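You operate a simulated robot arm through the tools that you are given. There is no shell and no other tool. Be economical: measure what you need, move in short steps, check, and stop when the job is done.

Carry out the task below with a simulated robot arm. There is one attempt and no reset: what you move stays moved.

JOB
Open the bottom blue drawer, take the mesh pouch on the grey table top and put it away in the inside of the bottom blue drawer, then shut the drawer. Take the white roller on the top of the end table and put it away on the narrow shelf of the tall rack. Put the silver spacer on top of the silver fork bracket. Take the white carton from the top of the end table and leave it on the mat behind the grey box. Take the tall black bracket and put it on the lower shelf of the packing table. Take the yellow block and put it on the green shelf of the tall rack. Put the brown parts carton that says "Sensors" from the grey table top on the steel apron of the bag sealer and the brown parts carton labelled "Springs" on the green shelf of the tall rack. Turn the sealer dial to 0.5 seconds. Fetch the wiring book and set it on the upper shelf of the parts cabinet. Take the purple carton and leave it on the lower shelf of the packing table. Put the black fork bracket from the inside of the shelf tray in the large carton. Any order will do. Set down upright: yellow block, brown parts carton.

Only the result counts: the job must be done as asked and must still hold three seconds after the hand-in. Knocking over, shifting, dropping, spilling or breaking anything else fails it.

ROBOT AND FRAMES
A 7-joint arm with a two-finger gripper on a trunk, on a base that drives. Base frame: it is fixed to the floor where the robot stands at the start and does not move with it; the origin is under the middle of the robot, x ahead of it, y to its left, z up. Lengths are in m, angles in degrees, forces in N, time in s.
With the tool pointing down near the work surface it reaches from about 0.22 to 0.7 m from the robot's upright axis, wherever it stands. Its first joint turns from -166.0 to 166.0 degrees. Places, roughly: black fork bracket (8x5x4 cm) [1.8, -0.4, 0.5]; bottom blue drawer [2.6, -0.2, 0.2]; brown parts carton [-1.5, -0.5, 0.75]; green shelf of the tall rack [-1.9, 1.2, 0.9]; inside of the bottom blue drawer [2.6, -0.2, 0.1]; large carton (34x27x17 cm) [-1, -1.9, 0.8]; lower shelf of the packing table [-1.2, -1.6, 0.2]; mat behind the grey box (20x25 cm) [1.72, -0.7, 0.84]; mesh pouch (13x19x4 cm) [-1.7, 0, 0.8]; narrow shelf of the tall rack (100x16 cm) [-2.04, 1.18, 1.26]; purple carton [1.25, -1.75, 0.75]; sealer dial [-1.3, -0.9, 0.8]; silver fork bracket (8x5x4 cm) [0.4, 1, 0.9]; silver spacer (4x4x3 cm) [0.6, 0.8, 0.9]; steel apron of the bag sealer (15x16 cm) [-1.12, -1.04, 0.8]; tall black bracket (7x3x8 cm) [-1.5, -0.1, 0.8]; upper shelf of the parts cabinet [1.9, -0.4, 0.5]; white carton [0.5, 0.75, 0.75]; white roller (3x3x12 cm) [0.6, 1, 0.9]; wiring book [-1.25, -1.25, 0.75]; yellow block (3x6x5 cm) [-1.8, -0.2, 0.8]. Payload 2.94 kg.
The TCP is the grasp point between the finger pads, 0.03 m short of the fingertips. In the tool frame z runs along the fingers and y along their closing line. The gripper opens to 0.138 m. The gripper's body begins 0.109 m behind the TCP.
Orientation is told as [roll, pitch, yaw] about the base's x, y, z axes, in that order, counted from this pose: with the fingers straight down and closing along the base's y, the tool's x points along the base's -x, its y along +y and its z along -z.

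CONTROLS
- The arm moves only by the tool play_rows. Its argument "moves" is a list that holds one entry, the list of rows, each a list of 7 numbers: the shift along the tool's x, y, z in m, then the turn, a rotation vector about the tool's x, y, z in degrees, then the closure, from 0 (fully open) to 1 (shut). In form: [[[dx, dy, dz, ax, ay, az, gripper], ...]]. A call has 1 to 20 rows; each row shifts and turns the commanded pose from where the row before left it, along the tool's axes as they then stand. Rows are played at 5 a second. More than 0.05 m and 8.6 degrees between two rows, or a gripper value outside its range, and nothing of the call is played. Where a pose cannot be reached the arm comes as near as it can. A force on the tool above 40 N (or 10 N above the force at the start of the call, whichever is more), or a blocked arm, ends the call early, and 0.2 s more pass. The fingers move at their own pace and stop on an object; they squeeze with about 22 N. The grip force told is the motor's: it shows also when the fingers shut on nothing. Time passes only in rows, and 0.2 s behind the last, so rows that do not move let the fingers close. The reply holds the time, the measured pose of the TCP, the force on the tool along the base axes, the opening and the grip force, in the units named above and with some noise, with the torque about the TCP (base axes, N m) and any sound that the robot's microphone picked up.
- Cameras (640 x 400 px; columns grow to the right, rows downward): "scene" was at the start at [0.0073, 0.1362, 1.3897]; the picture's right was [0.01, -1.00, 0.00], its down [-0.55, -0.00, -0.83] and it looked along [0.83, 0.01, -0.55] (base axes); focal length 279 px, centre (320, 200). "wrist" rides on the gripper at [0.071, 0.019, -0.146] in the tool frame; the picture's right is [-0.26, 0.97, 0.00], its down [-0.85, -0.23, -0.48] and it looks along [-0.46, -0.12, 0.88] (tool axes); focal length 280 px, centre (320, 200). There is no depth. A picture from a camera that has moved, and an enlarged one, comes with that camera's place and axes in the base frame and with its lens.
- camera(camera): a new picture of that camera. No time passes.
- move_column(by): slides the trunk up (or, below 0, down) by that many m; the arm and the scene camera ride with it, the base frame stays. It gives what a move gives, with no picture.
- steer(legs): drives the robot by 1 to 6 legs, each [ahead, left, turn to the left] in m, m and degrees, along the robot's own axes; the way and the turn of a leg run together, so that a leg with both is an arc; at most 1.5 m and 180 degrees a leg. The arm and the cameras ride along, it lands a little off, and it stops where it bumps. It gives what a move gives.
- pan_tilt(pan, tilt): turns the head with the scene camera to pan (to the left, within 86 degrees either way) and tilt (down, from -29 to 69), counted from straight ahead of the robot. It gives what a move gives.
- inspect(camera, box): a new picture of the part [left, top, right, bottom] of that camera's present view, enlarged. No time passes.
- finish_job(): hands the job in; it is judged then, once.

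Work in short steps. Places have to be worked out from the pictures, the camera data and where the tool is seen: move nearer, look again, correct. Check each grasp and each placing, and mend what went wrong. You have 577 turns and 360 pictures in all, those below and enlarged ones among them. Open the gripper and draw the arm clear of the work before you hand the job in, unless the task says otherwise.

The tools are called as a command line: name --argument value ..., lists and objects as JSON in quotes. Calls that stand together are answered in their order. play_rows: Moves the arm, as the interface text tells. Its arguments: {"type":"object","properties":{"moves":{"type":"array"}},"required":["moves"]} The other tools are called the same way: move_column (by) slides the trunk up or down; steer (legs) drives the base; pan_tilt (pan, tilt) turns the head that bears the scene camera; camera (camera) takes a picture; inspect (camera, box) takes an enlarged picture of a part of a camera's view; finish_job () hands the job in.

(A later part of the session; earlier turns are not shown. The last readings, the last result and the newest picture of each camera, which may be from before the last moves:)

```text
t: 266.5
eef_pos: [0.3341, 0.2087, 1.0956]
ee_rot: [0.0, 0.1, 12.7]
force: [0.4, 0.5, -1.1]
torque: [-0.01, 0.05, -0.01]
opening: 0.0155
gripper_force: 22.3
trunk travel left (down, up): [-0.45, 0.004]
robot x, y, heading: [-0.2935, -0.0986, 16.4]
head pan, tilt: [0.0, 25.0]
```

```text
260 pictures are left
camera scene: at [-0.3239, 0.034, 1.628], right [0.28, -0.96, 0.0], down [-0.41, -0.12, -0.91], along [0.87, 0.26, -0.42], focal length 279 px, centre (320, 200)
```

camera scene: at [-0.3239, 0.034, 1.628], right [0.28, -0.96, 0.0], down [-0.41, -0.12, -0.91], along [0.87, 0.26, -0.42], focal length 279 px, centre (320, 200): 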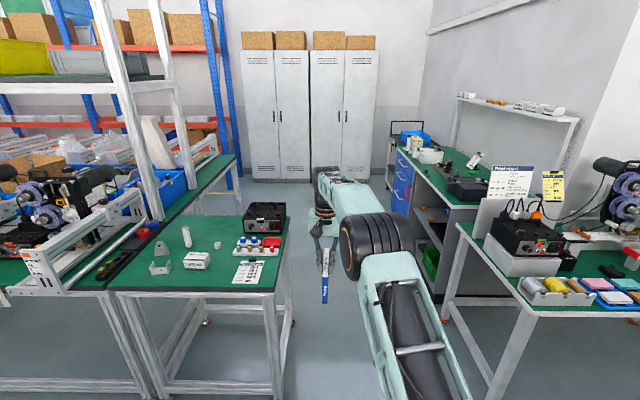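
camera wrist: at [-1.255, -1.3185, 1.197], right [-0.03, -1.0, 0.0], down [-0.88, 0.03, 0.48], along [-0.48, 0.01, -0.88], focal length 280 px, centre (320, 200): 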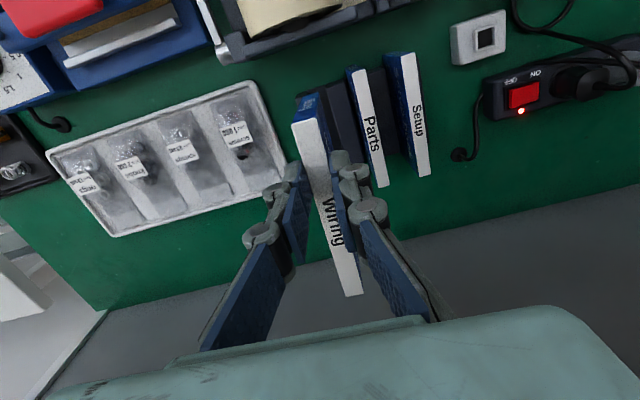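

The cabinet is under the bench on the right side of the aisle (front face l≈-0.80). I retract the arm 0.2, drive down the aisle, then turn right to face it.

play_rows --moves '[[[0.04, 0, 0, 0, 0, 0, 1], [0.04, 0, 0, 0, 0, 0, 1], [0.04, 0, 0, 0, 0, 0, 1], [0.04, 0, 0, 0, 0, 0, 1], [0.04, 0, 0, 0, 0, 0, 1]]]'

steer --legs '[[1.0, -0.13, 0.8], [0.97, 0, 0], [0, 0, -90]]'

pan_tilt --pan 0 --tilt 40

camera --camera "scene"

```text
t: 267.7
eef_pos: [0.1362, 0.1643, 1.0965]
ee_rot: [0.0, -0.2, 12.7]
force: [0.2, 0.1, -2.1]
torque: [-0.01, 0.04, 0.0]
opening: 0.0156
gripper_force: 21.4
trunk travel left (down, up): [-0.45, 0.004]
robot x, y, heading: [-0.2985, -0.0973, 16.7]
head pan, tilt: [0.0, 25.0]
```

```text
t: 281.4
eef_pos: [1.8932, -0.0831, 1.0952]
ee_rot: [0.0, 0.0, -76.8]
force: [-0.3, -0.2, -1.2]
torque: [0.03, 0.01, 0.01]
opening: 0.0156
gripper_force: 22.3
trunk travel left (down, up): [-0.45, 0.004]
robot x, y, heading: [1.6271, 0.349, -73.2]
head pan, tilt: [0.0, 25.0]
```

```text
t: 282.2
eef_pos: [1.8929, -0.0828, 1.0944]
ee_rot: [0.0, 0.1, -76.8]
force: [-0.2, 0.2, -1.5]
torque: [0.08, 0.02, -0.01]
opening: 0.0158
gripper_force: 22.1
trunk travel left (down, up): [-0.45, 0.004]
robot x, y, heading: [1.6295, 0.3474, -73.3]
head pan, tilt: [0.0, 40.0]
```

```text
259 pictures are left
camera scene: at [1.7541, 0.3839, 1.6048], right [-0.96, -0.29, 0.0], down [-0.19, 0.61, -0.77], along [0.22, -0.73, -0.64], focal length 279 px, centre (320, 200)
```

scene: 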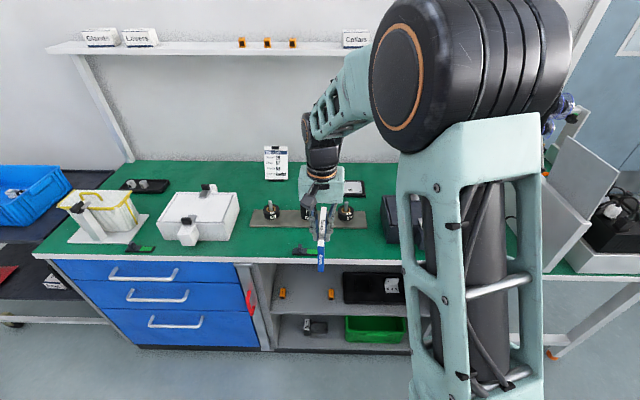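

I see the open shelves below the bench. Zoom in.

inspect --camera "scene" --box '[230, 240, 430, 365]'

camera --camera "wrist"

```text
3.20 times, centred on (330, 302) of scene
camera zoom: at [1.7541, 0.3839, 1.6048], right [-0.96, -0.29, 0.0], down [-0.19, 0.61, -0.77], along [0.22, -0.73, -0.64], focal length 894 px, centre (288, -128)
```

zoom: 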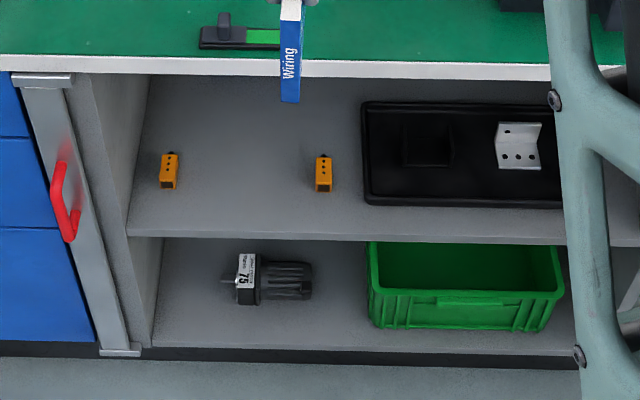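

```text
257 pictures are left
camera wrist: at [1.8954, -0.0093, 1.2407], right [1.0, -0.03, 0.0], down [-0.03, -0.88, 0.48], along [-0.02, -0.48, -0.88], focal length 280 px, centre (320, 200)
```

wrist: 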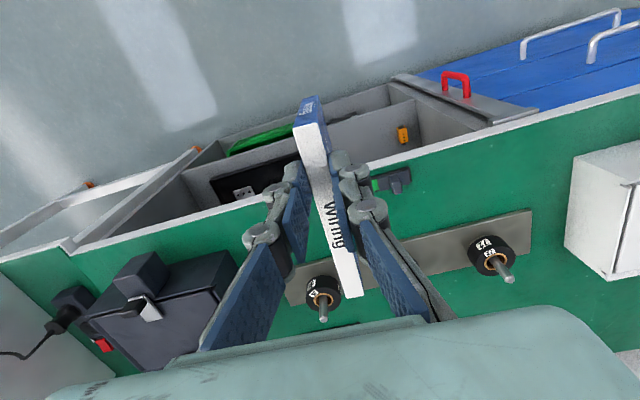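

Plan: lay the book flat between the two orange blocks on the upper shelf (z≈0.41, gap ≈20 cm, centre a≈1.843). Lower the trunk 0.4, then roll the hand -86° slowly so the book's flat side will face down when tilted.

move_column --by -0.4

play_rows --moves '[[[0, 0, 0, 0, 0, -4.35, 1], [0, 0, 0, 0, 0, -4.35, 1], [0, 0, 0, 0, 0, -4.35, 1], [0, 0, 0, 0, 0, -4.35, 1], [0, 0, 0, 0, 0, -4.35, 1], [0, 0, 0, 0, 0, -4.35, 1], [0, 0, 0, 0, 0, -4.35, 1], [0, 0, 0, 0, 0, -4.35, 1], [0, 0, 0, 0, 0, -4.35, 1], [0, 0, 0, 0, 0, -4.35, 1], [0, 0, 0, 0, 0, -4.35, 1], [0, 0, 0, 0, 0, -4.35, 1], [0, 0, 0, 0, 0, -4.35, 1], [0, 0, 0, 0, 0, -4.35, 1], [0, 0, 0, 0, 0, -4.35, 1], [0, 0, 0, 0, 0, -4.35, 1], [0, 0, 0, 0, 0, -4.35, 1], [0, 0, 0, 0, 0, -4.35, 1], [0, 0, 0, 0, 0, -4.35, 1], [0, 0, 0, 0, 0, -4.35, 1]]]'

play_rows --moves '[[[0, 0, 0, 4, 0, 0, 1], [0, 0, 0, 4, 0, 0, 1], [0, 0, 0, 4, 0, 0, 1], [0, 0, 0, 4, 0, 0, 1], [0, 0, 0, 4, 0, 0, 1], [0, 0, 0, 4, 0, 0, 1], [0, 0, 0, 4, 0, 0, 1], [0, 0, 0, 4, 0, 0, 1], [0, 0, 0, 4, 0, 0, 1], [0, 0, 0, 4, 0, 0, 1], [0, 0, 0, 4, 0, 0, 1], [0, 0, 0, 4, 0, 0, 1], [0, 0, 0, 4, 0, 0, 1], [0, 0, 0, 4, 0, 0, 1], [0, 0, 0, 4, 0, 0, 1]]]'

camera --camera "scene"

camera --camera "wrist"

```text
t: 286.0
eef_pos: [1.8935, -0.0818, 0.6941]
ee_rot: [0.1, 0.0, -76.8]
force: [-0.7, -0.9, -1.6]
torque: [0.04, 0.0, -0.01]
opening: 0.0155
gripper_force: 22.0
trunk travel left (down, up): [-0.05, 0.404]
robot x, y, heading: [1.6265, 0.349, -72.9]
head pan, tilt: [0.0, 40.0]
```

```text
t: 290.2
eef_pos: [1.8932, -0.0826, 0.6947]
ee_rot: [0.0, 0.0, 10.3]
force: [0.5, 0.3, -0.3]
torque: [0.0, 0.06, 0.01]
opening: 0.0156
gripper_force: 21.6
trunk travel left (down, up): [-0.05, 0.404]
robot x, y, heading: [1.6241, 0.347, -73.2]
head pan, tilt: [0.0, 40.0]
```

```text
t: 293.4
eef_pos: [1.8932, -0.0826, 0.6951]
ee_rot: [-60.0, 0.0, 10.3]
force: [-0.7, -0.2, -1.4]
torque: [0.03, 0.02, 0.03]
opening: 0.0155
gripper_force: 21.8
trunk travel left (down, up): [-0.05, 0.404]
robot x, y, heading: [1.6253, 0.3477, -73.1]
head pan, tilt: [0.0, 40.0]
```

```text
256 pictures are left
camera scene: at [1.7541, 0.384, 1.2048], right [-0.96, -0.29, 0.0], down [-0.19, 0.61, -0.77], along [0.22, -0.73, -0.64], focal length 279 px, centre (320, 200)
```

scene: 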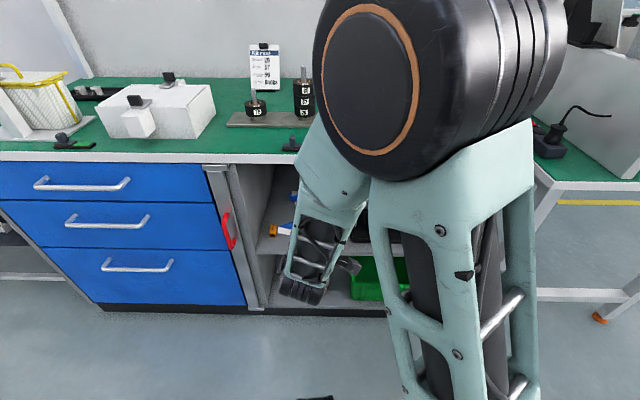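

```text
255 pictures are left
camera wrist: at [1.799, 0.0385, 0.751], right [0.17, 0.52, -0.84], down [0.78, 0.44, 0.44], along [0.6, -0.73, -0.33], focal length 280 px, centre (320, 200)
```

wrist: 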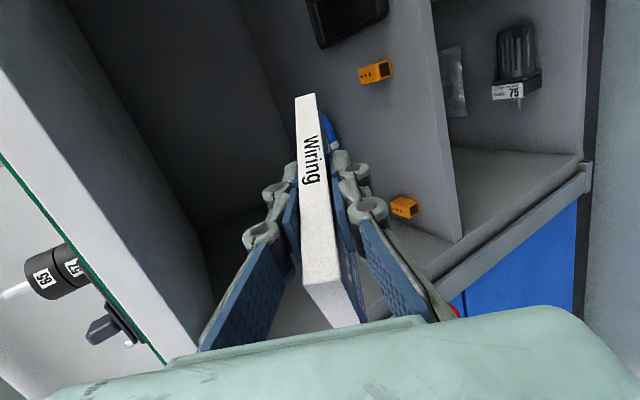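

Book oriented. Lower to z≈0.56, then move forward into the shelf opening.

play_rows --moves '[[[0, 0.039, 0.0225, 0, 0, 0, 1], [0, 0.039, 0.0225, 0, 0, 0, 1], [0, 0.039, 0.0225, 0, 0, 0, 1]]]'

play_rows --moves '[[[-0.0169, -0.0229, 0.0397, 0, 0, 0, 1], [-0.0169, -0.0229, 0.0397, 0, 0, 0, 1], [-0.0169, -0.0229, 0.0397, 0, 0, 0, 1], [-0.0169, -0.0229, 0.0397, 0, 0, 0, 1]]]'

camera --camera "wrist"

camera --camera "scene"

```text
t: 294.2
eef_pos: [1.8921, -0.0818, 0.5596]
ee_rot: [-60.1, 0.0, 10.2]
force: [-0.4, 0.3, -1.5]
torque: [0.05, 0.04, -0.02]
opening: 0.0157
gripper_force: 21.6
trunk travel left (down, up): [-0.05, 0.404]
robot x, y, heading: [1.6217, 0.3495, -72.8]
head pan, tilt: [0.0, 40.0]
```

```text
t: 295.2
eef_pos: [1.9919, -0.2509, 0.5597]
ee_rot: [-59.9, 0.2, 10.2]
force: [0.1, 0.0, -1.6]
torque: [0.05, 0.06, 0.0]
opening: 0.0156
gripper_force: 22.5
trunk travel left (down, up): [-0.05, 0.404]
robot x, y, heading: [1.6231, 0.3475, -72.8]
head pan, tilt: [0.0, 40.0]
```

```text
254 pictures are left
camera wrist: at [1.8976, -0.1296, 0.616], right [0.17, 0.52, -0.84], down [0.78, 0.44, 0.44], along [0.6, -0.73, -0.33], focal length 280 px, centre (320, 200)
```

wrist: 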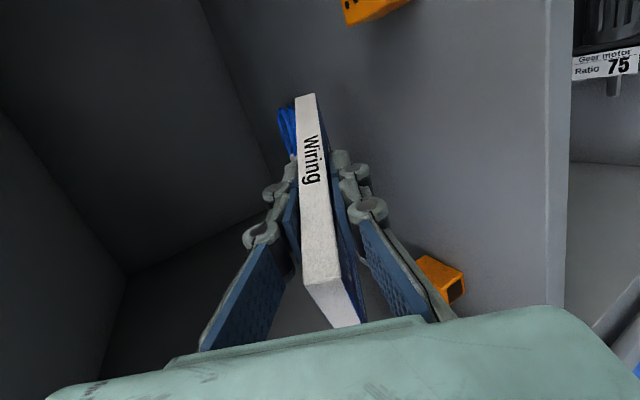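

```text
253 pictures are left
camera scene: at [1.7541, 0.384, 1.2048], right [-0.96, -0.29, 0.0], down [-0.19, 0.61, -0.77], along [0.22, -0.73, -0.64], focal length 279 px, centre (320, 200)
```

scene: 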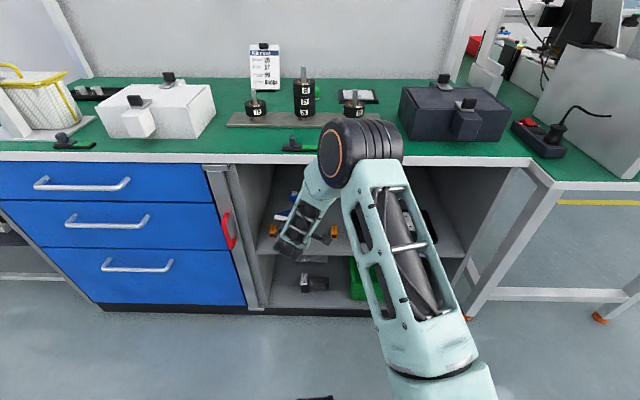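

Both views agree: shelf z≈0.455, orange blocks at a≈1.73 and 1.95; book is centred between. Lower until the book's far edge touches.

play_rows --moves '[[[0, 0.0217, 0.0125, 0, 0, 0, 1], [0, 0.0087, 0.005, 0, 0, 0, 1]]]'

play_rows --moves '[[[0, 0.0052, 0.003, 0, 0, 0, 1]]]'

camera --camera "wrist"

inspect --camera "scene" --box '[230, 160, 400, 290]'

```text
t: 295.8
eef_pos: [1.992, -0.2507, 0.5288]
ee_rot: [-60.4, -0.1, 10.1]
force: [-5.2, 6.6, 11.4]
torque: [-0.57, -0.56, 0.15]
opening: 0.0156
gripper_force: 21.9
trunk travel left (down, up): [-0.05, 0.404]
robot x, y, heading: [1.6257, 0.3506, -72.9]
head pan, tilt: [0.0, 40.0]
```

```text
t: 296.2
eef_pos: [1.9907, -0.251, 0.5229]
ee_rot: [-60.3, 0.0, 10.0]
force: [-8.4, 8.2, 16.8]
torque: [-1.09, -0.81, -0.1]
opening: 0.0179
gripper_force: 21.8
trunk travel left (down, up): [-0.05, 0.404]
robot x, y, heading: [1.6243, 0.3494, -73.2]
head pan, tilt: [0.0, 40.0]
```

```text
252 pictures are left
camera wrist: at [1.8964, -0.1297, 0.5778], right [0.18, 0.52, -0.84], down [0.78, 0.44, 0.44], along [0.6, -0.73, -0.33], focal length 280 px, centre (320, 200)
```

wrist: 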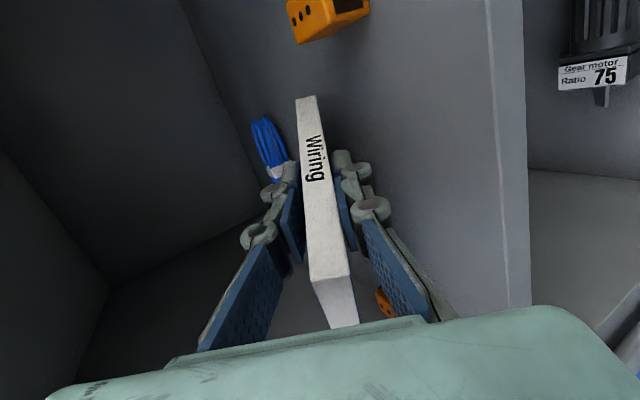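

```text
3.08 times, centred on (315, 225) of scene
camera zoom: at [1.7526, 0.386, 1.2051], right [-0.96, -0.29, 0.0], down [-0.19, 0.61, -0.77], along [0.22, -0.73, -0.64], focal length 859 px, centre (335, 123)
```

zoom: 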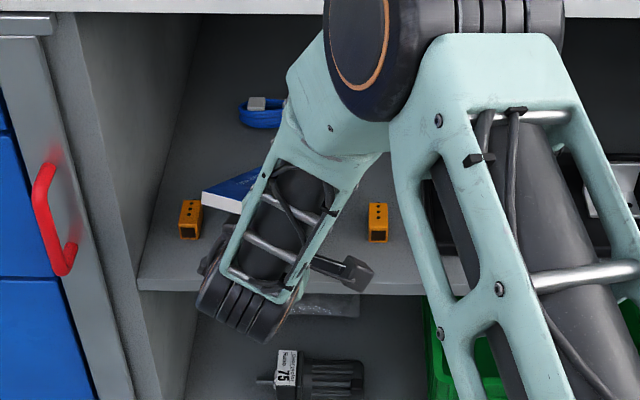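

Contact is with the book's far edge, clear of the blue coil behind. Lower a few mm, open and let the book settle, then withdraw along the tool axis.

play_rows --moves '[[[0, 0, 0, 0, 0, 0, 0.85], [0, 0, 0, 0, 0, 0, 0.75], [0, 0, 0, 0, 0, 0, 0.65], [0, 0, 0, 0, 0, 0, 0.6], [0, 0, 0, 0, 0, 0, 0.6]]]'

camera --camera "wrist"

```text
t: 297.4
eef_pos: [1.9917, -0.2504, 0.519]
ee_rot: [-60.0, 0.1, 10.3]
force: [0.2, 0.1, -0.4]
torque: [0.0, -0.02, 0.01]
opening: 0.0559
gripper_force: 0.4
trunk travel left (down, up): [-0.05, 0.404]
robot x, y, heading: [1.6276, 0.3449, -73.3]
head pan, tilt: [0.0, 40.0]
```

```text
250 pictures are left
camera wrist: at [1.8975, -0.1292, 0.5752], right [0.17, 0.52, -0.84], down [0.78, 0.44, 0.44], along [0.6, -0.73, -0.33], focal length 280 px, centre (320, 200)
```

wrist: 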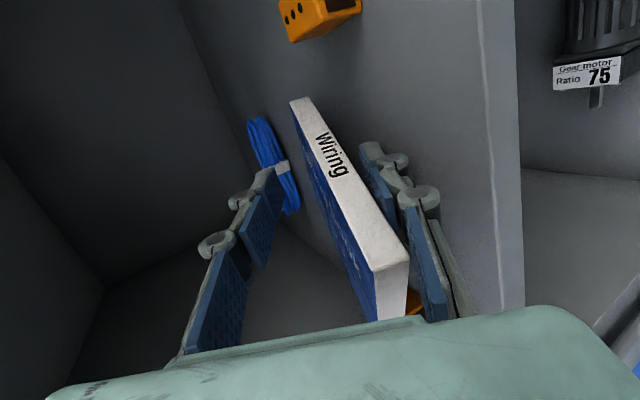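

Book is released. Withdraw horizontally so the lower finger slides out from under it.

play_rows --moves '[[[0, 0.01, -0.0173, 0, 0, 0, 0.6], [0, 0.01, -0.0173, 0, 0, 0, 0.6], [0, 0.01, -0.0173, 0, 0, 0, 0.6], [0, 0.01, -0.0173, 0, 0, 0, 0.6], [0, 0.01, -0.0173, 0, 0, 0, 0.6], [0, 0.0, -0.04, 0, 0, 0, 0.6], [0, 0.0, -0.04, 0, 0, 0, 0.6]]]'

camera --camera "wrist"

inspect --camera "scene" --box '[230, 160, 400, 290]'

```text
t: 299.0
eef_pos: [1.9628, -0.0859, 0.5581]
ee_rot: [-60.0, -0.1, 10.2]
force: [-0.5, -0.2, 0.5]
torque: [0.0, 0.01, -0.01]
opening: 0.0552
gripper_force: 0.1
trunk travel left (down, up): [-0.05, 0.404]
robot x, y, heading: [1.6242, 0.3488, -73.0]
head pan, tilt: [0.0, 40.0]
```

```text
249 pictures are left
camera wrist: at [1.8688, 0.036, 0.6142], right [0.17, 0.52, -0.84], down [0.78, 0.44, 0.44], along [0.6, -0.73, -0.33], focal length 280 px, centre (320, 200)
```

wrist: 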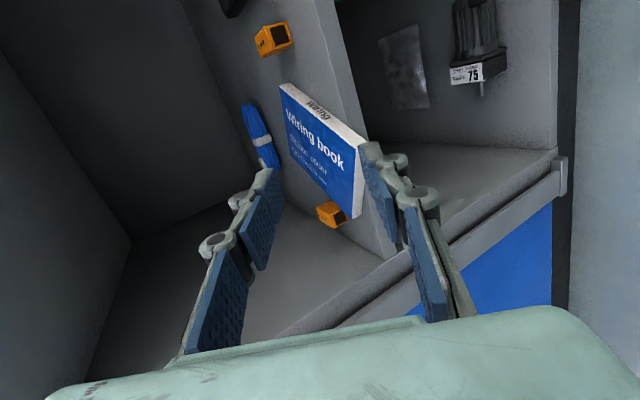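

```text
3.08 times, centred on (315, 225) of scene
camera zoom: at [1.7541, 0.3838, 1.2047], right [-0.96, -0.29, 0.0], down [-0.19, 0.62, -0.77], along [0.22, -0.73, -0.64], focal length 859 px, centre (335, 123)
```

zoom: 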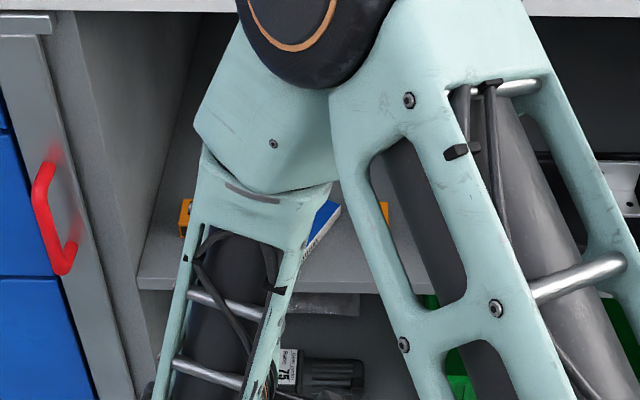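

Book lies on the shelf. Back up 0.25 m to verify its position and the orange blocks.

steer --legs '[[-0.25, 0, 0]]'

pan_tilt --pan 10 --tilt 35

inspect --camera "scene" --box '[240, 130, 480, 300]'

camera --camera "wrist"

```text
t: 300.8
eef_pos: [1.892, 0.1525, 0.5577]
ee_rot: [-59.9, 0.0, 10.3]
force: [0.2, 0.3, 0.8]
torque: [0.02, -0.01, 0.01]
opening: 0.0554
gripper_force: 0.1
trunk travel left (down, up): [-0.05, 0.404]
robot x, y, heading: [1.554, 0.5862, -73.0]
head pan, tilt: [0.0, 40.0]
```

```text
t: 301.5
eef_pos: [1.8913, 0.1528, 0.5575]
ee_rot: [-60.1, 0.0, 10.2]
force: [0.1, 0.3, -0.7]
torque: [-0.04, 0.02, 0.03]
opening: 0.0552
gripper_force: 0.0
trunk travel left (down, up): [-0.05, 0.404]
robot x, y, heading: [1.5548, 0.5841, -73.0]
head pan, tilt: [10.0, 35.0]
```

```text
2.35 times, centred on (360, 215) of scene
camera zoom: at [1.6968, 0.6241, 1.2123], right [-0.89, -0.45, 0.0], down [-0.26, 0.51, -0.82], along [0.37, -0.73, -0.57], focal length 657 px, centre (226, 165)
```

zoom: 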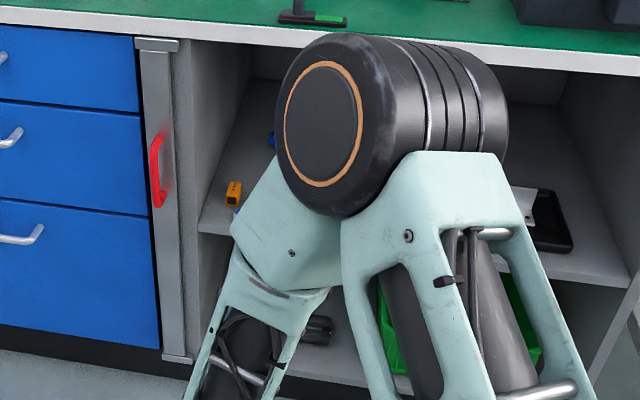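

```text
246 pictures are left
camera wrist: at [1.7971, 0.2732, 0.6141], right [0.17, 0.52, -0.84], down [0.78, 0.44, 0.44], along [0.6, -0.73, -0.33], focal length 280 px, centre (320, 200)
```

wrist: 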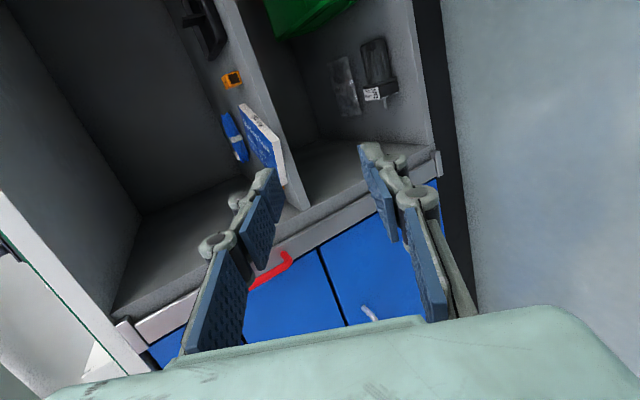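

inspect --camera "wrist" --box '[190, 50, 330, 220]'

```text
2.35 times, centred on (260, 135) of wrist
camera zoom: at [1.7971, 0.2732, 0.6141], right [0.17, 0.52, -0.84], down [0.78, 0.44, 0.44], along [0.6, -0.73, -0.33], focal length 660 px, centre (461, 353)
```

zoom: 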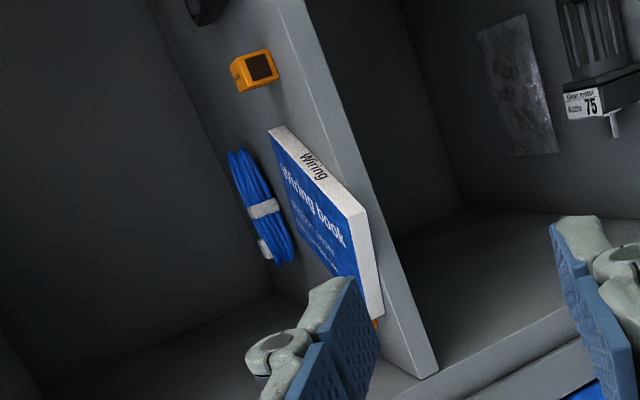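

Book is safely on the shelf with blocks untouched. Now return the hand to neutral orientation to inspect the shelf tray with the fork bracket.

play_rows --moves '[[[0, 0, 0, -7.5, 0, 0, 0], [0, 0, 0, -7.5, 0, 0, 0], [0, 0, 0, -7.5, 0, 0, 0], [0, 0, 0, -7.5, 0, 0, 0], [0, 0, 0, -7.5, 0, 0, 0], [0, 0, 0, -7.5, 0, 0, 0], [0, 0, 0, -7.5, 0, 0, 0], [0, 0, 0, -7.5, 0, 0, 0], [0, 0, 0, 0, 0, 8.3, 0], [0, 0, 0, 0, 0, 8.3, 0], [0, 0, 0, 0, 0, 8.3, 0], [0, 0, 0, 0, 0, 8.3, 0], [0, 0, 0, 0, 0, 8.3, 0], [0, 0, 0, 0, 0, 8.3, 0], [0, 0, 0, 0, 0, 8.3, 0], [0, 0, 0, 0, 0, 8.3, 0], [0, 0, 0, 0, 0, 8.3, 0], [0, 0, 0, 0, 0, 8.3, 0]]]'

play_rows --moves '[[[0, -0.04, 0, 0, -7.5, 0, 0], [0, -0.04, 0, 0, -7.5, 0, 0], [0, -0.04, 0, 0, -7.5, 0, 0], [0, 0, 0, 0, -7.5, 0, 0], [0, 0, 0, 0, -7.5, 0, 0], [0, 0, 0, 0, -7.5, 0, 0]]]'

camera --camera "wrist"

camera --camera "scene"

```text
t: 305.3
eef_pos: [1.8908, 0.153, 0.5577]
ee_rot: [0.0, 0.1, -72.9]
force: [-0.3, 0.3, 0.3]
torque: [0.0, 0.0, 0.0]
opening: 0.138
gripper_force: 0.1
trunk travel left (down, up): [-0.05, 0.404]
robot x, y, heading: [1.5547, 0.5856, -72.8]
head pan, tilt: [10.0, 35.0]
```

```text
t: 306.7
eef_pos: [1.7761, 0.1173, 0.5586]
ee_rot: [0.0, -45.2, -72.7]
force: [0.1, -0.6, -0.6]
torque: [0.0, -0.02, 0.04]
opening: 0.138
gripper_force: 0.0
trunk travel left (down, up): [-0.05, 0.404]
robot x, y, heading: [1.5556, 0.5886, -73.0]
head pan, tilt: [10.0, 35.0]
```

```text
244 pictures are left
camera wrist: at [1.7488, 0.2692, 0.6107], right [0.98, 0.11, 0.18], down [-0.14, -0.32, 0.94], along [0.16, -0.94, -0.3], focal length 280 px, centre (320, 200)
```

wrist: 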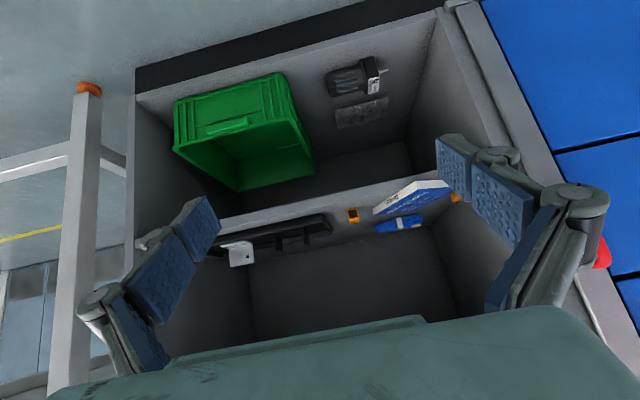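

```text
243 pictures are left
camera scene: at [1.6967, 0.6241, 1.2124], right [-0.89, -0.45, 0.0], down [-0.26, 0.51, -0.82], along [0.37, -0.73, -0.57], focal length 279 px, centre (320, 200)
```

scene: 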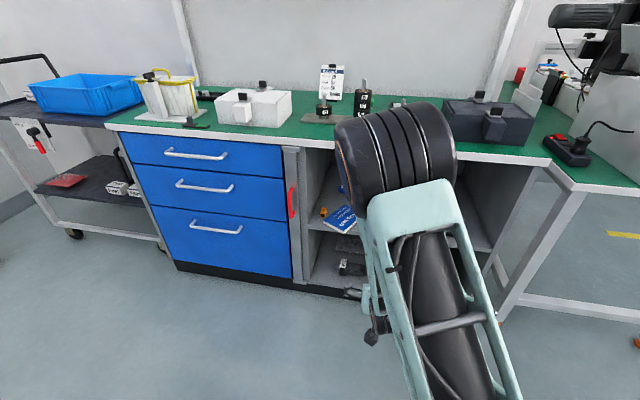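

inspect --camera "wrist" --box '[190, 190, 350, 290]'

```text
4.00 times, centred on (270, 240) of wrist
camera zoom: at [1.7488, 0.2692, 0.6107], right [0.98, 0.11, 0.18], down [-0.14, -0.32, 0.94], along [0.16, -0.94, -0.3], focal length 1122 px, centre (520, 40)
```

zoom: 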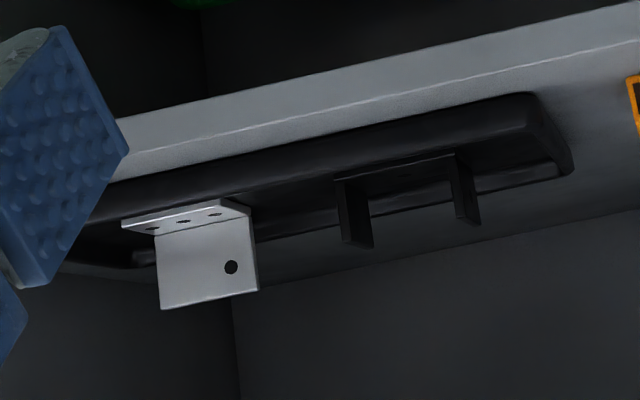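

The fork bracket stands U-shaped (prongs up, ends left/right) at ≈(1.774,-0.349), prongs to z≈0.505. I'll grip across its 8 cm width with the tool tilted 50°. First drive right 0.14 and ahead 0.28.

steer --legs '[[0, -0.14, 0], [0.28, 0, 0]]'

camera --camera "wrist"

inspect --camera "wrist" --box '[220, 150, 420, 290]'

```text
t: 310.2
eef_pos: [1.7237, -0.1901, 0.5577]
ee_rot: [-0.1, -45.0, -72.5]
force: [0.2, 0.4, -0.3]
torque: [0.01, 0.0, 0.02]
opening: 0.1383
gripper_force: 0.1
trunk travel left (down, up): [-0.05, 0.404]
robot x, y, heading: [1.5009, 0.2768, -72.8]
head pan, tilt: [10.0, 35.0]
```

```text
241 pictures are left
camera wrist: at [1.6969, -0.0384, 0.6106], right [0.98, 0.11, 0.18], down [-0.14, -0.32, 0.94], along [0.16, -0.94, -0.3], focal length 280 px, centre (320, 200)
```

wrist: 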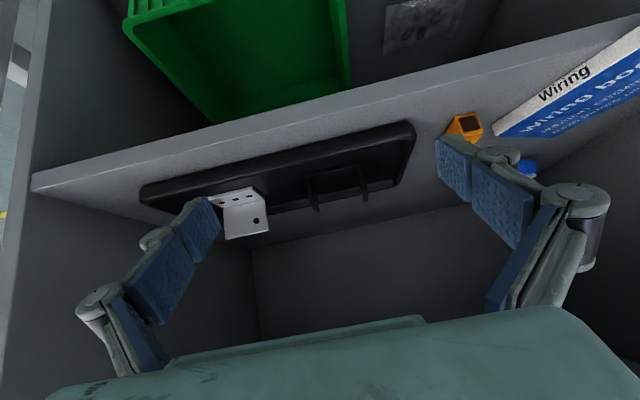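

```text
2.86 times, centred on (320, 220) of wrist
camera zoom: at [1.6969, -0.0384, 0.6106], right [0.98, 0.11, 0.18], down [-0.14, -0.32, 0.94], along [0.16, -0.94, -0.3], focal length 801 px, centre (320, 143)
```

zoom: 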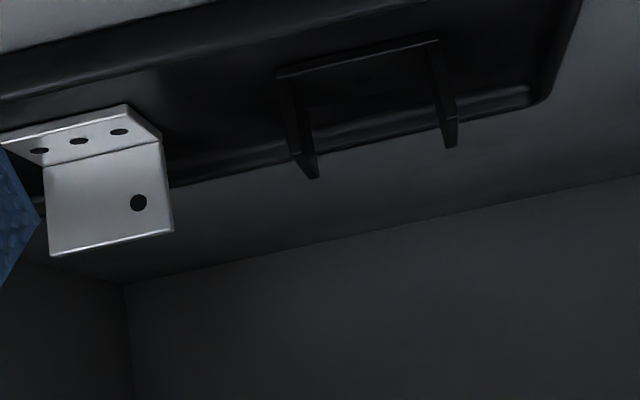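

Precise fix: fork spans a 1.553–1.631, l -0.89…-0.94, z 0.463–0.503. Drive 0.1 ahead, advance the hand above it, then look.

steer --legs '[[0.1, 0, 0]]'

play_rows --moves '[[[-0.02, 0, 0.02, 0, 0, 0, 0.2], [-0.028, 0, 0.028, 0, 0, 0, 0.2], [-0.028, 0, 0.028, 0, 0, 0, 0.2]]]'

camera --camera "wrist"

```text
t: 311.3
eef_pos: [1.7531, -0.2863, 0.5586]
ee_rot: [0.1, -45.0, -72.6]
force: [0.3, 0.4, -0.2]
torque: [-0.01, 0.03, 0.01]
opening: 0.1379
gripper_force: 0.0
trunk travel left (down, up): [-0.05, 0.404]
robot x, y, heading: [1.5275, 0.1822, -72.9]
head pan, tilt: [10.0, 35.0]
```

```text
t: 312.1
eef_pos: [1.7848, -0.3882, 0.5564]
ee_rot: [0.0, -44.9, -72.6]
force: [0.6, -0.2, 0.1]
torque: [0.0, 0.01, 0.03]
opening: 0.1105
gripper_force: 0.0
trunk travel left (down, up): [-0.05, 0.404]
robot x, y, heading: [1.5324, 0.1823, -72.9]
head pan, tilt: [10.0, 35.0]
```

```text
239 pictures are left
camera wrist: at [1.7578, -0.2362, 0.6103], right [0.98, 0.11, 0.18], down [-0.14, -0.32, 0.94], along [0.16, -0.94, -0.3], focal length 280 px, centre (320, 200)
```

wrist: 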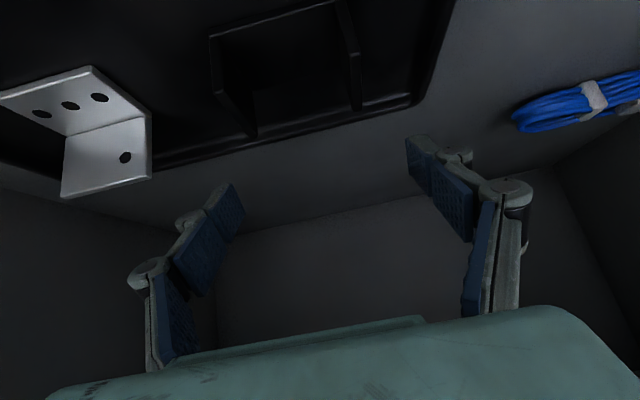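

Fork centre l≈-0.887, a≈1.588; hand is laterally centred. Descend to z≈0.49.

play_rows --moves '[[[0.0276, 0, 0.0191, 0, 0, 0, 0.2], [0.0276, 0, 0.0191, 0, 0, 0, 0.2]]]'

camera --camera "wrist"

```text
t: 312.7
eef_pos: [1.7828, -0.3793, 0.4997]
ee_rot: [0.1, -45.8, -72.7]
force: [-4.9, 7.5, 30.3]
torque: [0.02, 0.29, 0.03]
opening: 0.1132
gripper_force: 17.7
trunk travel left (down, up): [-0.05, 0.404]
robot x, y, heading: [1.527, 0.1805, -72.7]
head pan, tilt: [10.0, 35.0]
```

```text
238 pictures are left
camera wrist: at [1.7552, -0.2261, 0.5491], right [0.98, 0.11, 0.19], down [-0.15, -0.31, 0.94], along [0.16, -0.94, -0.28], focal length 280 px, centre (320, 200)
```

wrist: 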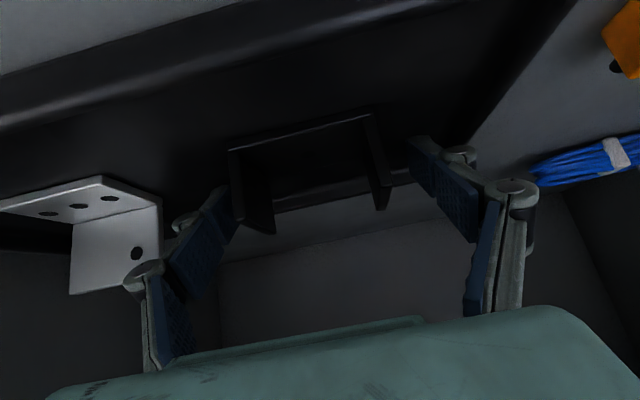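

Finger tips reached the tray floor. Raise 6 mm, shift 12 mm to centre, then close.

play_rows --moves '[[[-0.006, 0, -0.006, 0, 0, 0, 0.2], [0, -0.012, 0, 0, 0, 0, 0.2]]]'

camera --camera "wrist"

```text
t: 313.3
eef_pos: [1.7705, -0.3786, 0.5002]
ee_rot: [-0.2, -44.8, -72.5]
force: [0.9, 0.7, 3.0]
torque: [0.07, -0.17, 0.04]
opening: 0.1127
gripper_force: 1.7
trunk travel left (down, up): [-0.05, 0.404]
robot x, y, heading: [1.5296, 0.1819, -72.8]
head pan, tilt: [10.0, 35.0]
```

```text
237 pictures are left
camera wrist: at [1.7424, -0.2272, 0.5524], right [0.98, 0.11, 0.18], down [-0.14, -0.32, 0.94], along [0.16, -0.94, -0.3], focal length 280 px, centre (320, 200)
```

wrist: 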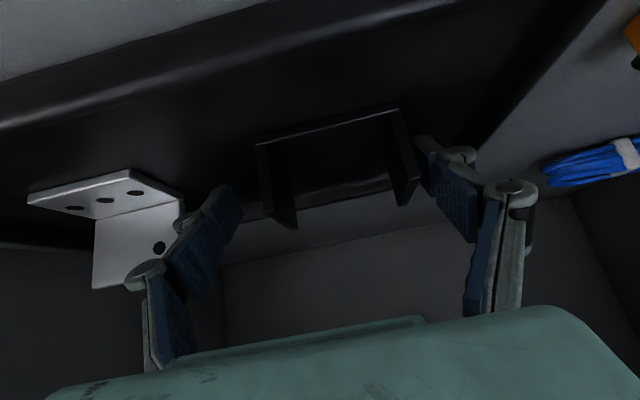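

Centred now. Close.

play_rows --moves '[[[-0.002, 0, -0.002, 0, 0, 0, 0.3], [0, 0, 0, 0, 0, 0, 0.4], [0, 0, 0, 0, 0, 0, 0.6], [0, 0, 0, 0, 0, 0, 1], [0, 0, 0, 0, 0, 0, 1], [0, 0, 0, 0, 0, 0, 1]]]'

camera --camera "wrist"

```text
t: 314.7
eef_pos: [1.7709, -0.3801, 0.5058]
ee_rot: [0.1, -45.2, -72.7]
force: [-1.1, 2.4, 16.2]
torque: [-0.02, 0.01, -0.04]
opening: 0.0689
gripper_force: 22.2
trunk travel left (down, up): [-0.05, 0.404]
robot x, y, heading: [1.5271, 0.1845, -72.7]
head pan, tilt: [10.0, 35.0]
```

```text
236 pictures are left
camera wrist: at [1.7427, -0.2287, 0.5575], right [0.98, 0.11, 0.19], down [-0.14, -0.32, 0.94], along [0.16, -0.94, -0.29], focal length 280 px, centre (320, 200)
```

wrist: 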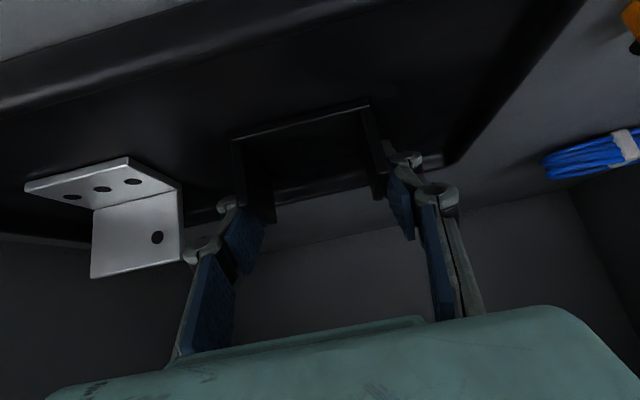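

Stopped at 6.9 cm with 22 N. Lift 6 cm and check.

play_rows --moves '[[[-0.007, 0, -0.007, 0, 0, 0, 1], [-0.014, 0, -0.014, 0, 0, 0, 1], [-0.014, 0, -0.014, 0, 0, 0, 1], [-0.014, 0, -0.014, 0, 0, 0, 1]]]'

camera --camera "wrist"

```text
t: 315.7
eef_pos: [1.7707, -0.3798, 0.5706]
ee_rot: [0.0, -44.9, -72.6]
force: [0.8, -0.1, -2.7]
torque: [-0.03, -0.01, -0.02]
opening: 0.069
gripper_force: 22.5
trunk travel left (down, up): [-0.05, 0.404]
robot x, y, heading: [1.5291, 0.1808, -72.9]
head pan, tilt: [10.0, 35.0]
```

```text
235 pictures are left
camera wrist: at [1.7425, -0.2281, 0.6243], right [0.98, 0.11, 0.18], down [-0.14, -0.32, 0.94], along [0.16, -0.94, -0.3], focal length 280 px, centre (320, 200)
```

wrist: 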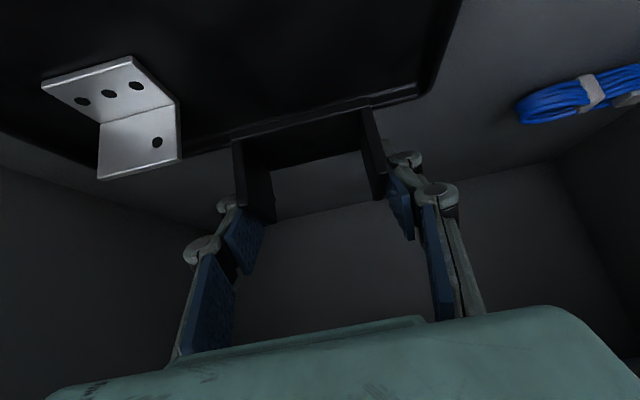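

Fork bracket held cleanly. Back out, set tool vertical, raise trunk.

steer --legs '[[-0.25, 0, 0]]'

play_rows --moves '[[[0, 0, 0, 0, 4.5, 0, 1], [0, 0, 0, 0, 4.5, 0, 1], [0, 0, 0, 0, 4.5, 0, 1], [0, 0, 0, 0, 4.5, 0, 1], [0, 0, 0, 0, 4.5, 0, 1], [0, 0, 0, 0, 4.5, 0, 1], [0, 0, 0, 0, 4.5, 0, 1], [0, 0, 0, 0, 4.5, 0, 1], [0, 0, 0, 0, 4.5, 0, 1], [0, 0, 0, 0, 4.5, 0, 1]]]'

move_column --by 0.4

camera --camera "wrist"

camera --camera "scene"

```text
t: 317.5
eef_pos: [1.6973, -0.1415, 0.5703]
ee_rot: [0.0, -44.9, -72.5]
force: [-0.3, -0.3, -1.8]
torque: [0.0, 0.0, 0.01]
opening: 0.0689
gripper_force: 22.2
trunk travel left (down, up): [-0.05, 0.404]
robot x, y, heading: [1.459, 0.4238, -72.9]
head pan, tilt: [10.0, 35.0]
```

```text
t: 319.7
eef_pos: [1.6979, -0.1414, 0.5706]
ee_rot: [0.0, 0.1, -72.7]
force: [-0.1, 0.3, -2.0]
torque: [0.0, -0.01, 0.02]
opening: 0.0688
gripper_force: 21.7
trunk travel left (down, up): [-0.05, 0.404]
robot x, y, heading: [1.4611, 0.4218, -73.0]
head pan, tilt: [10.0, 35.0]
```

```text
t: 323.6
eef_pos: [1.697, -0.1412, 0.972]
ee_rot: [-0.1, 0.0, -72.6]
force: [0.1, -0.4, -1.3]
torque: [-0.02, -0.01, 0.01]
opening: 0.0687
gripper_force: 22.1
trunk travel left (down, up): [-0.45, 0.004]
robot x, y, heading: [1.4555, 0.4215, -73.0]
head pan, tilt: [10.0, 35.0]
```

```text
234 pictures are left
camera wrist: at [1.6945, -0.0684, 1.1172], right [1.0, 0.04, 0.0], down [0.03, -0.88, 0.48], along [0.02, -0.48, -0.88], focal length 280 px, centre (320, 200)
```

wrist: 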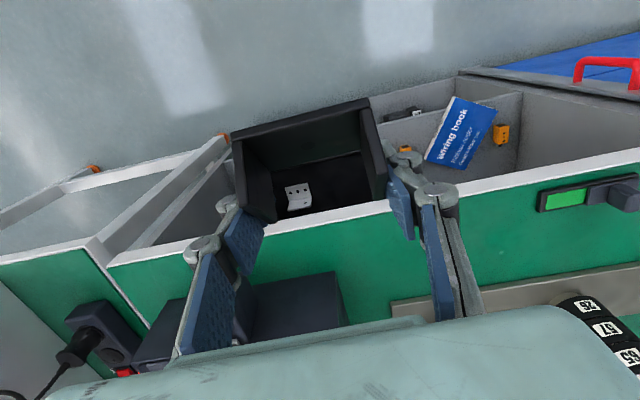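

```text
233 pictures are left
camera scene: at [1.6003, 0.4593, 1.6123], right [-0.89, -0.46, 0.0], down [-0.26, 0.51, -0.82], along [0.37, -0.73, -0.57], focal length 279 px, centre (320, 200)
```

scene: 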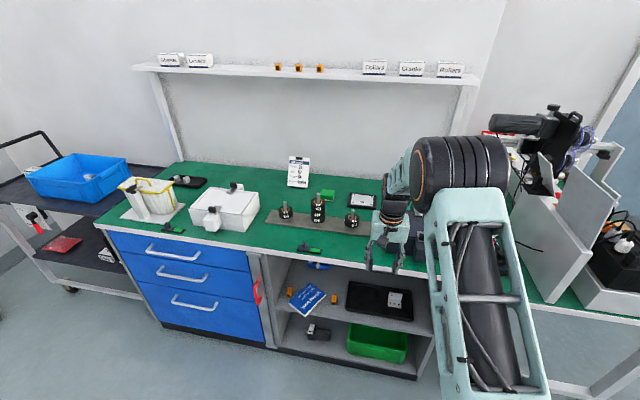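

All in order. Turn left, reverse down the aisle, and turn round toward the packing table.

steer --legs '[[0, 0, 90], [-1.0, -0.12, 0], [-0.95, 0, 0], [0, 0, 90], [0, 0, 90]]'

steer --legs '[[0, 1.3, 0]]'

pan_tilt --pan 0 --tilt 40

camera --camera "scene"

```text
t: 344.8
eef_pos: [-0.9342, -0.5071, 0.9725]
ee_rot: [0.0, 0.1, -162.3]
force: [0.1, 0.1, -1.8]
torque: [0.0, 0.04, -0.02]
opening: 0.0691
gripper_force: 22.0
trunk travel left (down, up): [-0.45, 0.004]
robot x, y, heading: [-0.3733, -0.2632, -162.7]
head pan, tilt: [10.0, 35.0]
```

```text
t: 356.4
eef_pos: [-0.5525, -1.743, 0.9718]
ee_rot: [0.0, 0.0, -162.5]
force: [-0.4, 0.1, -1.4]
torque: [0.01, 0.04, 0.02]
opening: 0.0691
gripper_force: 22.0
trunk travel left (down, up): [-0.45, 0.004]
robot x, y, heading: [0.01, -1.5042, -163.0]
head pan, tilt: [10.0, 35.0]
```

```text
t: 357.1
eef_pos: [-0.5509, -1.7426, 0.9718]
ee_rot: [-0.1, 0.0, -162.5]
force: [0.1, -0.4, -2.7]
torque: [-0.01, 0.03, 0.05]
opening: 0.0692
gripper_force: 21.8
trunk travel left (down, up): [-0.45, 0.004]
robot x, y, heading: [0.012, -1.5077, -162.7]
head pan, tilt: [0.0, 40.0]
```

```text
232 pictures are left
camera scene: at [0.0442, -1.6319, 1.6048], right [-0.3, 0.96, 0.0], down [0.61, 0.19, -0.77], along [-0.73, -0.23, -0.64], focal length 279 px, centre (320, 200)
```

scene: 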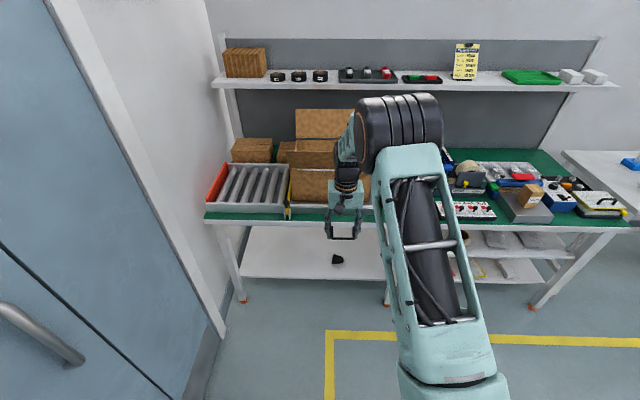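

Zoom in on the large carton.

inspect --camera "scene" --box '[200, 90, 400, 240]'

play_rows --moves '[[[0, 0, -0.05, 0, 0, 0, 1], [0, 0, -0.05, 0, 0, 0, 1], [0, 0, -0.05, 0, 0, 0, 1], [0, 0, -0.05, 0, 0, 0, 1], [0, 0, -0.05, 0, 0, 0, 1]]]'

camera --camera "wrist"

```text
2.67 times, centred on (300, 165) of scene
camera zoom: at [0.0442, -1.6319, 1.6048], right [-0.3, 0.96, 0.0], down [0.61, 0.19, -0.77], along [-0.73, -0.23, -0.64], focal length 745 px, centre (373, 293)
```

zoom: 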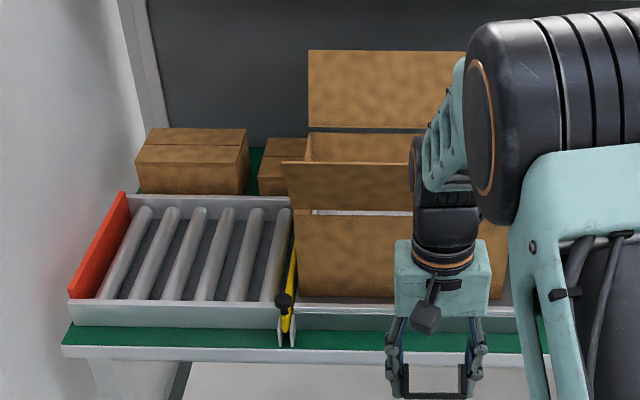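

```text
t: 358.3
eef_pos: [-0.5525, -1.7422, 1.2228]
ee_rot: [0.0, 0.0, -162.6]
force: [0.7, 0.5, -0.7]
torque: [-0.03, 0.03, 0.01]
opening: 0.0691
gripper_force: 21.6
trunk travel left (down, up): [-0.45, 0.004]
robot x, y, heading: [0.0143, -1.503, -162.8]
head pan, tilt: [0.0, 40.0]
```

```text
230 pictures are left
camera wrist: at [-0.4791, -1.7404, 1.3685], right [0.04, -1.0, 0.0], down [-0.88, -0.03, 0.48], along [-0.48, -0.02, -0.88], focal length 280 px, centre (320, 200)
```

wrist: 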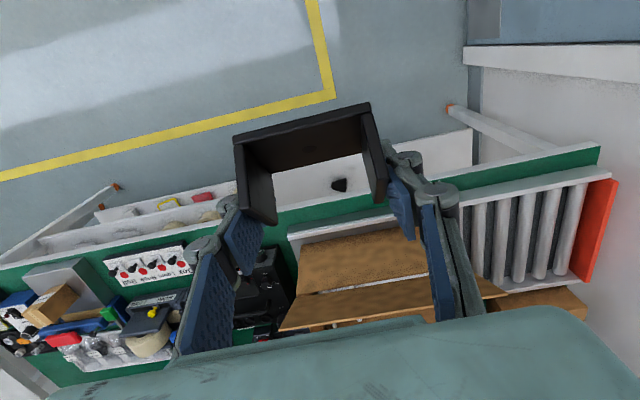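

Carton opening: F≈1.385–1.65, L≈1.35–1.69, rim ≈0.975, front flap up to ~1.1. Raise 5 cm more and drive 0.455 ahead so the hand is over the opening.

play_rows --moves '[[[0, 0, -0.025, 0, 0, 0, 1], [0, 0, -0.025, 0, 0, 0, 1]]]'

steer --legs '[[0.455, 0, 0]]'

camera --camera "wrist"

camera --camera "scene"

```text
t: 358.9
eef_pos: [-0.5529, -1.7441, 1.2725]
ee_rot: [0.0, 0.0, -162.7]
force: [0.3, -0.4, -0.6]
torque: [-0.03, 0.02, 0.03]
opening: 0.0693
gripper_force: 21.5
trunk travel left (down, up): [-0.45, 0.004]
robot x, y, heading: [0.0118, -1.5033, -162.5]
head pan, tilt: [0.0, 40.0]
```

```text
t: 361.6
eef_pos: [-0.9863, -1.8764, 1.2717]
ee_rot: [-0.1, 0.0, -162.6]
force: [-0.4, 0.3, -1.8]
torque: [0.08, 0.03, 0.0]
opening: 0.0691
gripper_force: 22.5
trunk travel left (down, up): [-0.45, 0.004]
robot x, y, heading: [-0.4216, -1.6359, -162.9]
head pan, tilt: [0.0, 40.0]
```

```text
229 pictures are left
camera wrist: at [-0.9135, -1.8738, 1.4178], right [0.04, -1.0, 0.0], down [-0.88, -0.03, 0.48], along [-0.48, -0.02, -0.88], focal length 280 px, centre (320, 200)
```

wrist: 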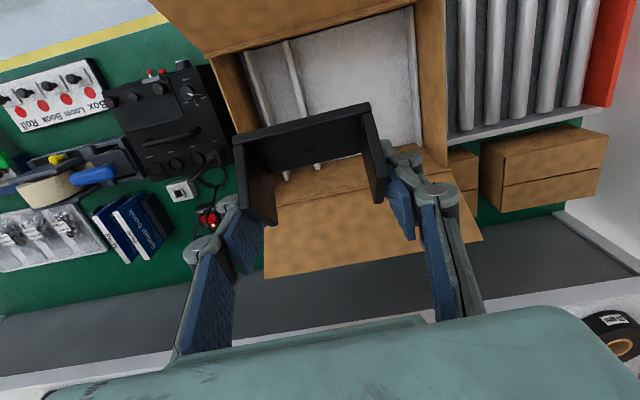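

```text
228 pictures are left
camera scene: at [-0.3895, -1.7653, 1.6048], right [-0.29, 0.96, 0.0], down [0.61, 0.19, -0.77], along [-0.73, -0.22, -0.64], focal length 279 px, centre (320, 200)
```

scene: 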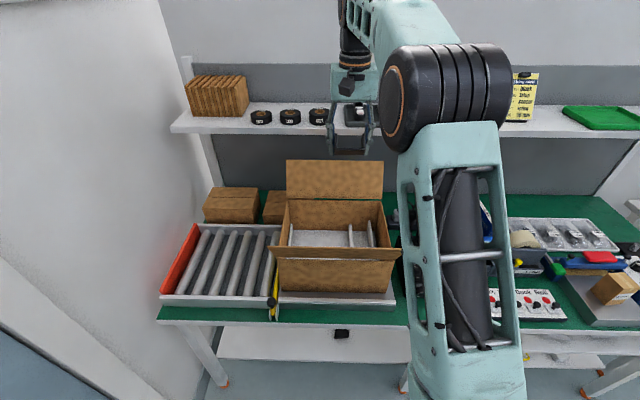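

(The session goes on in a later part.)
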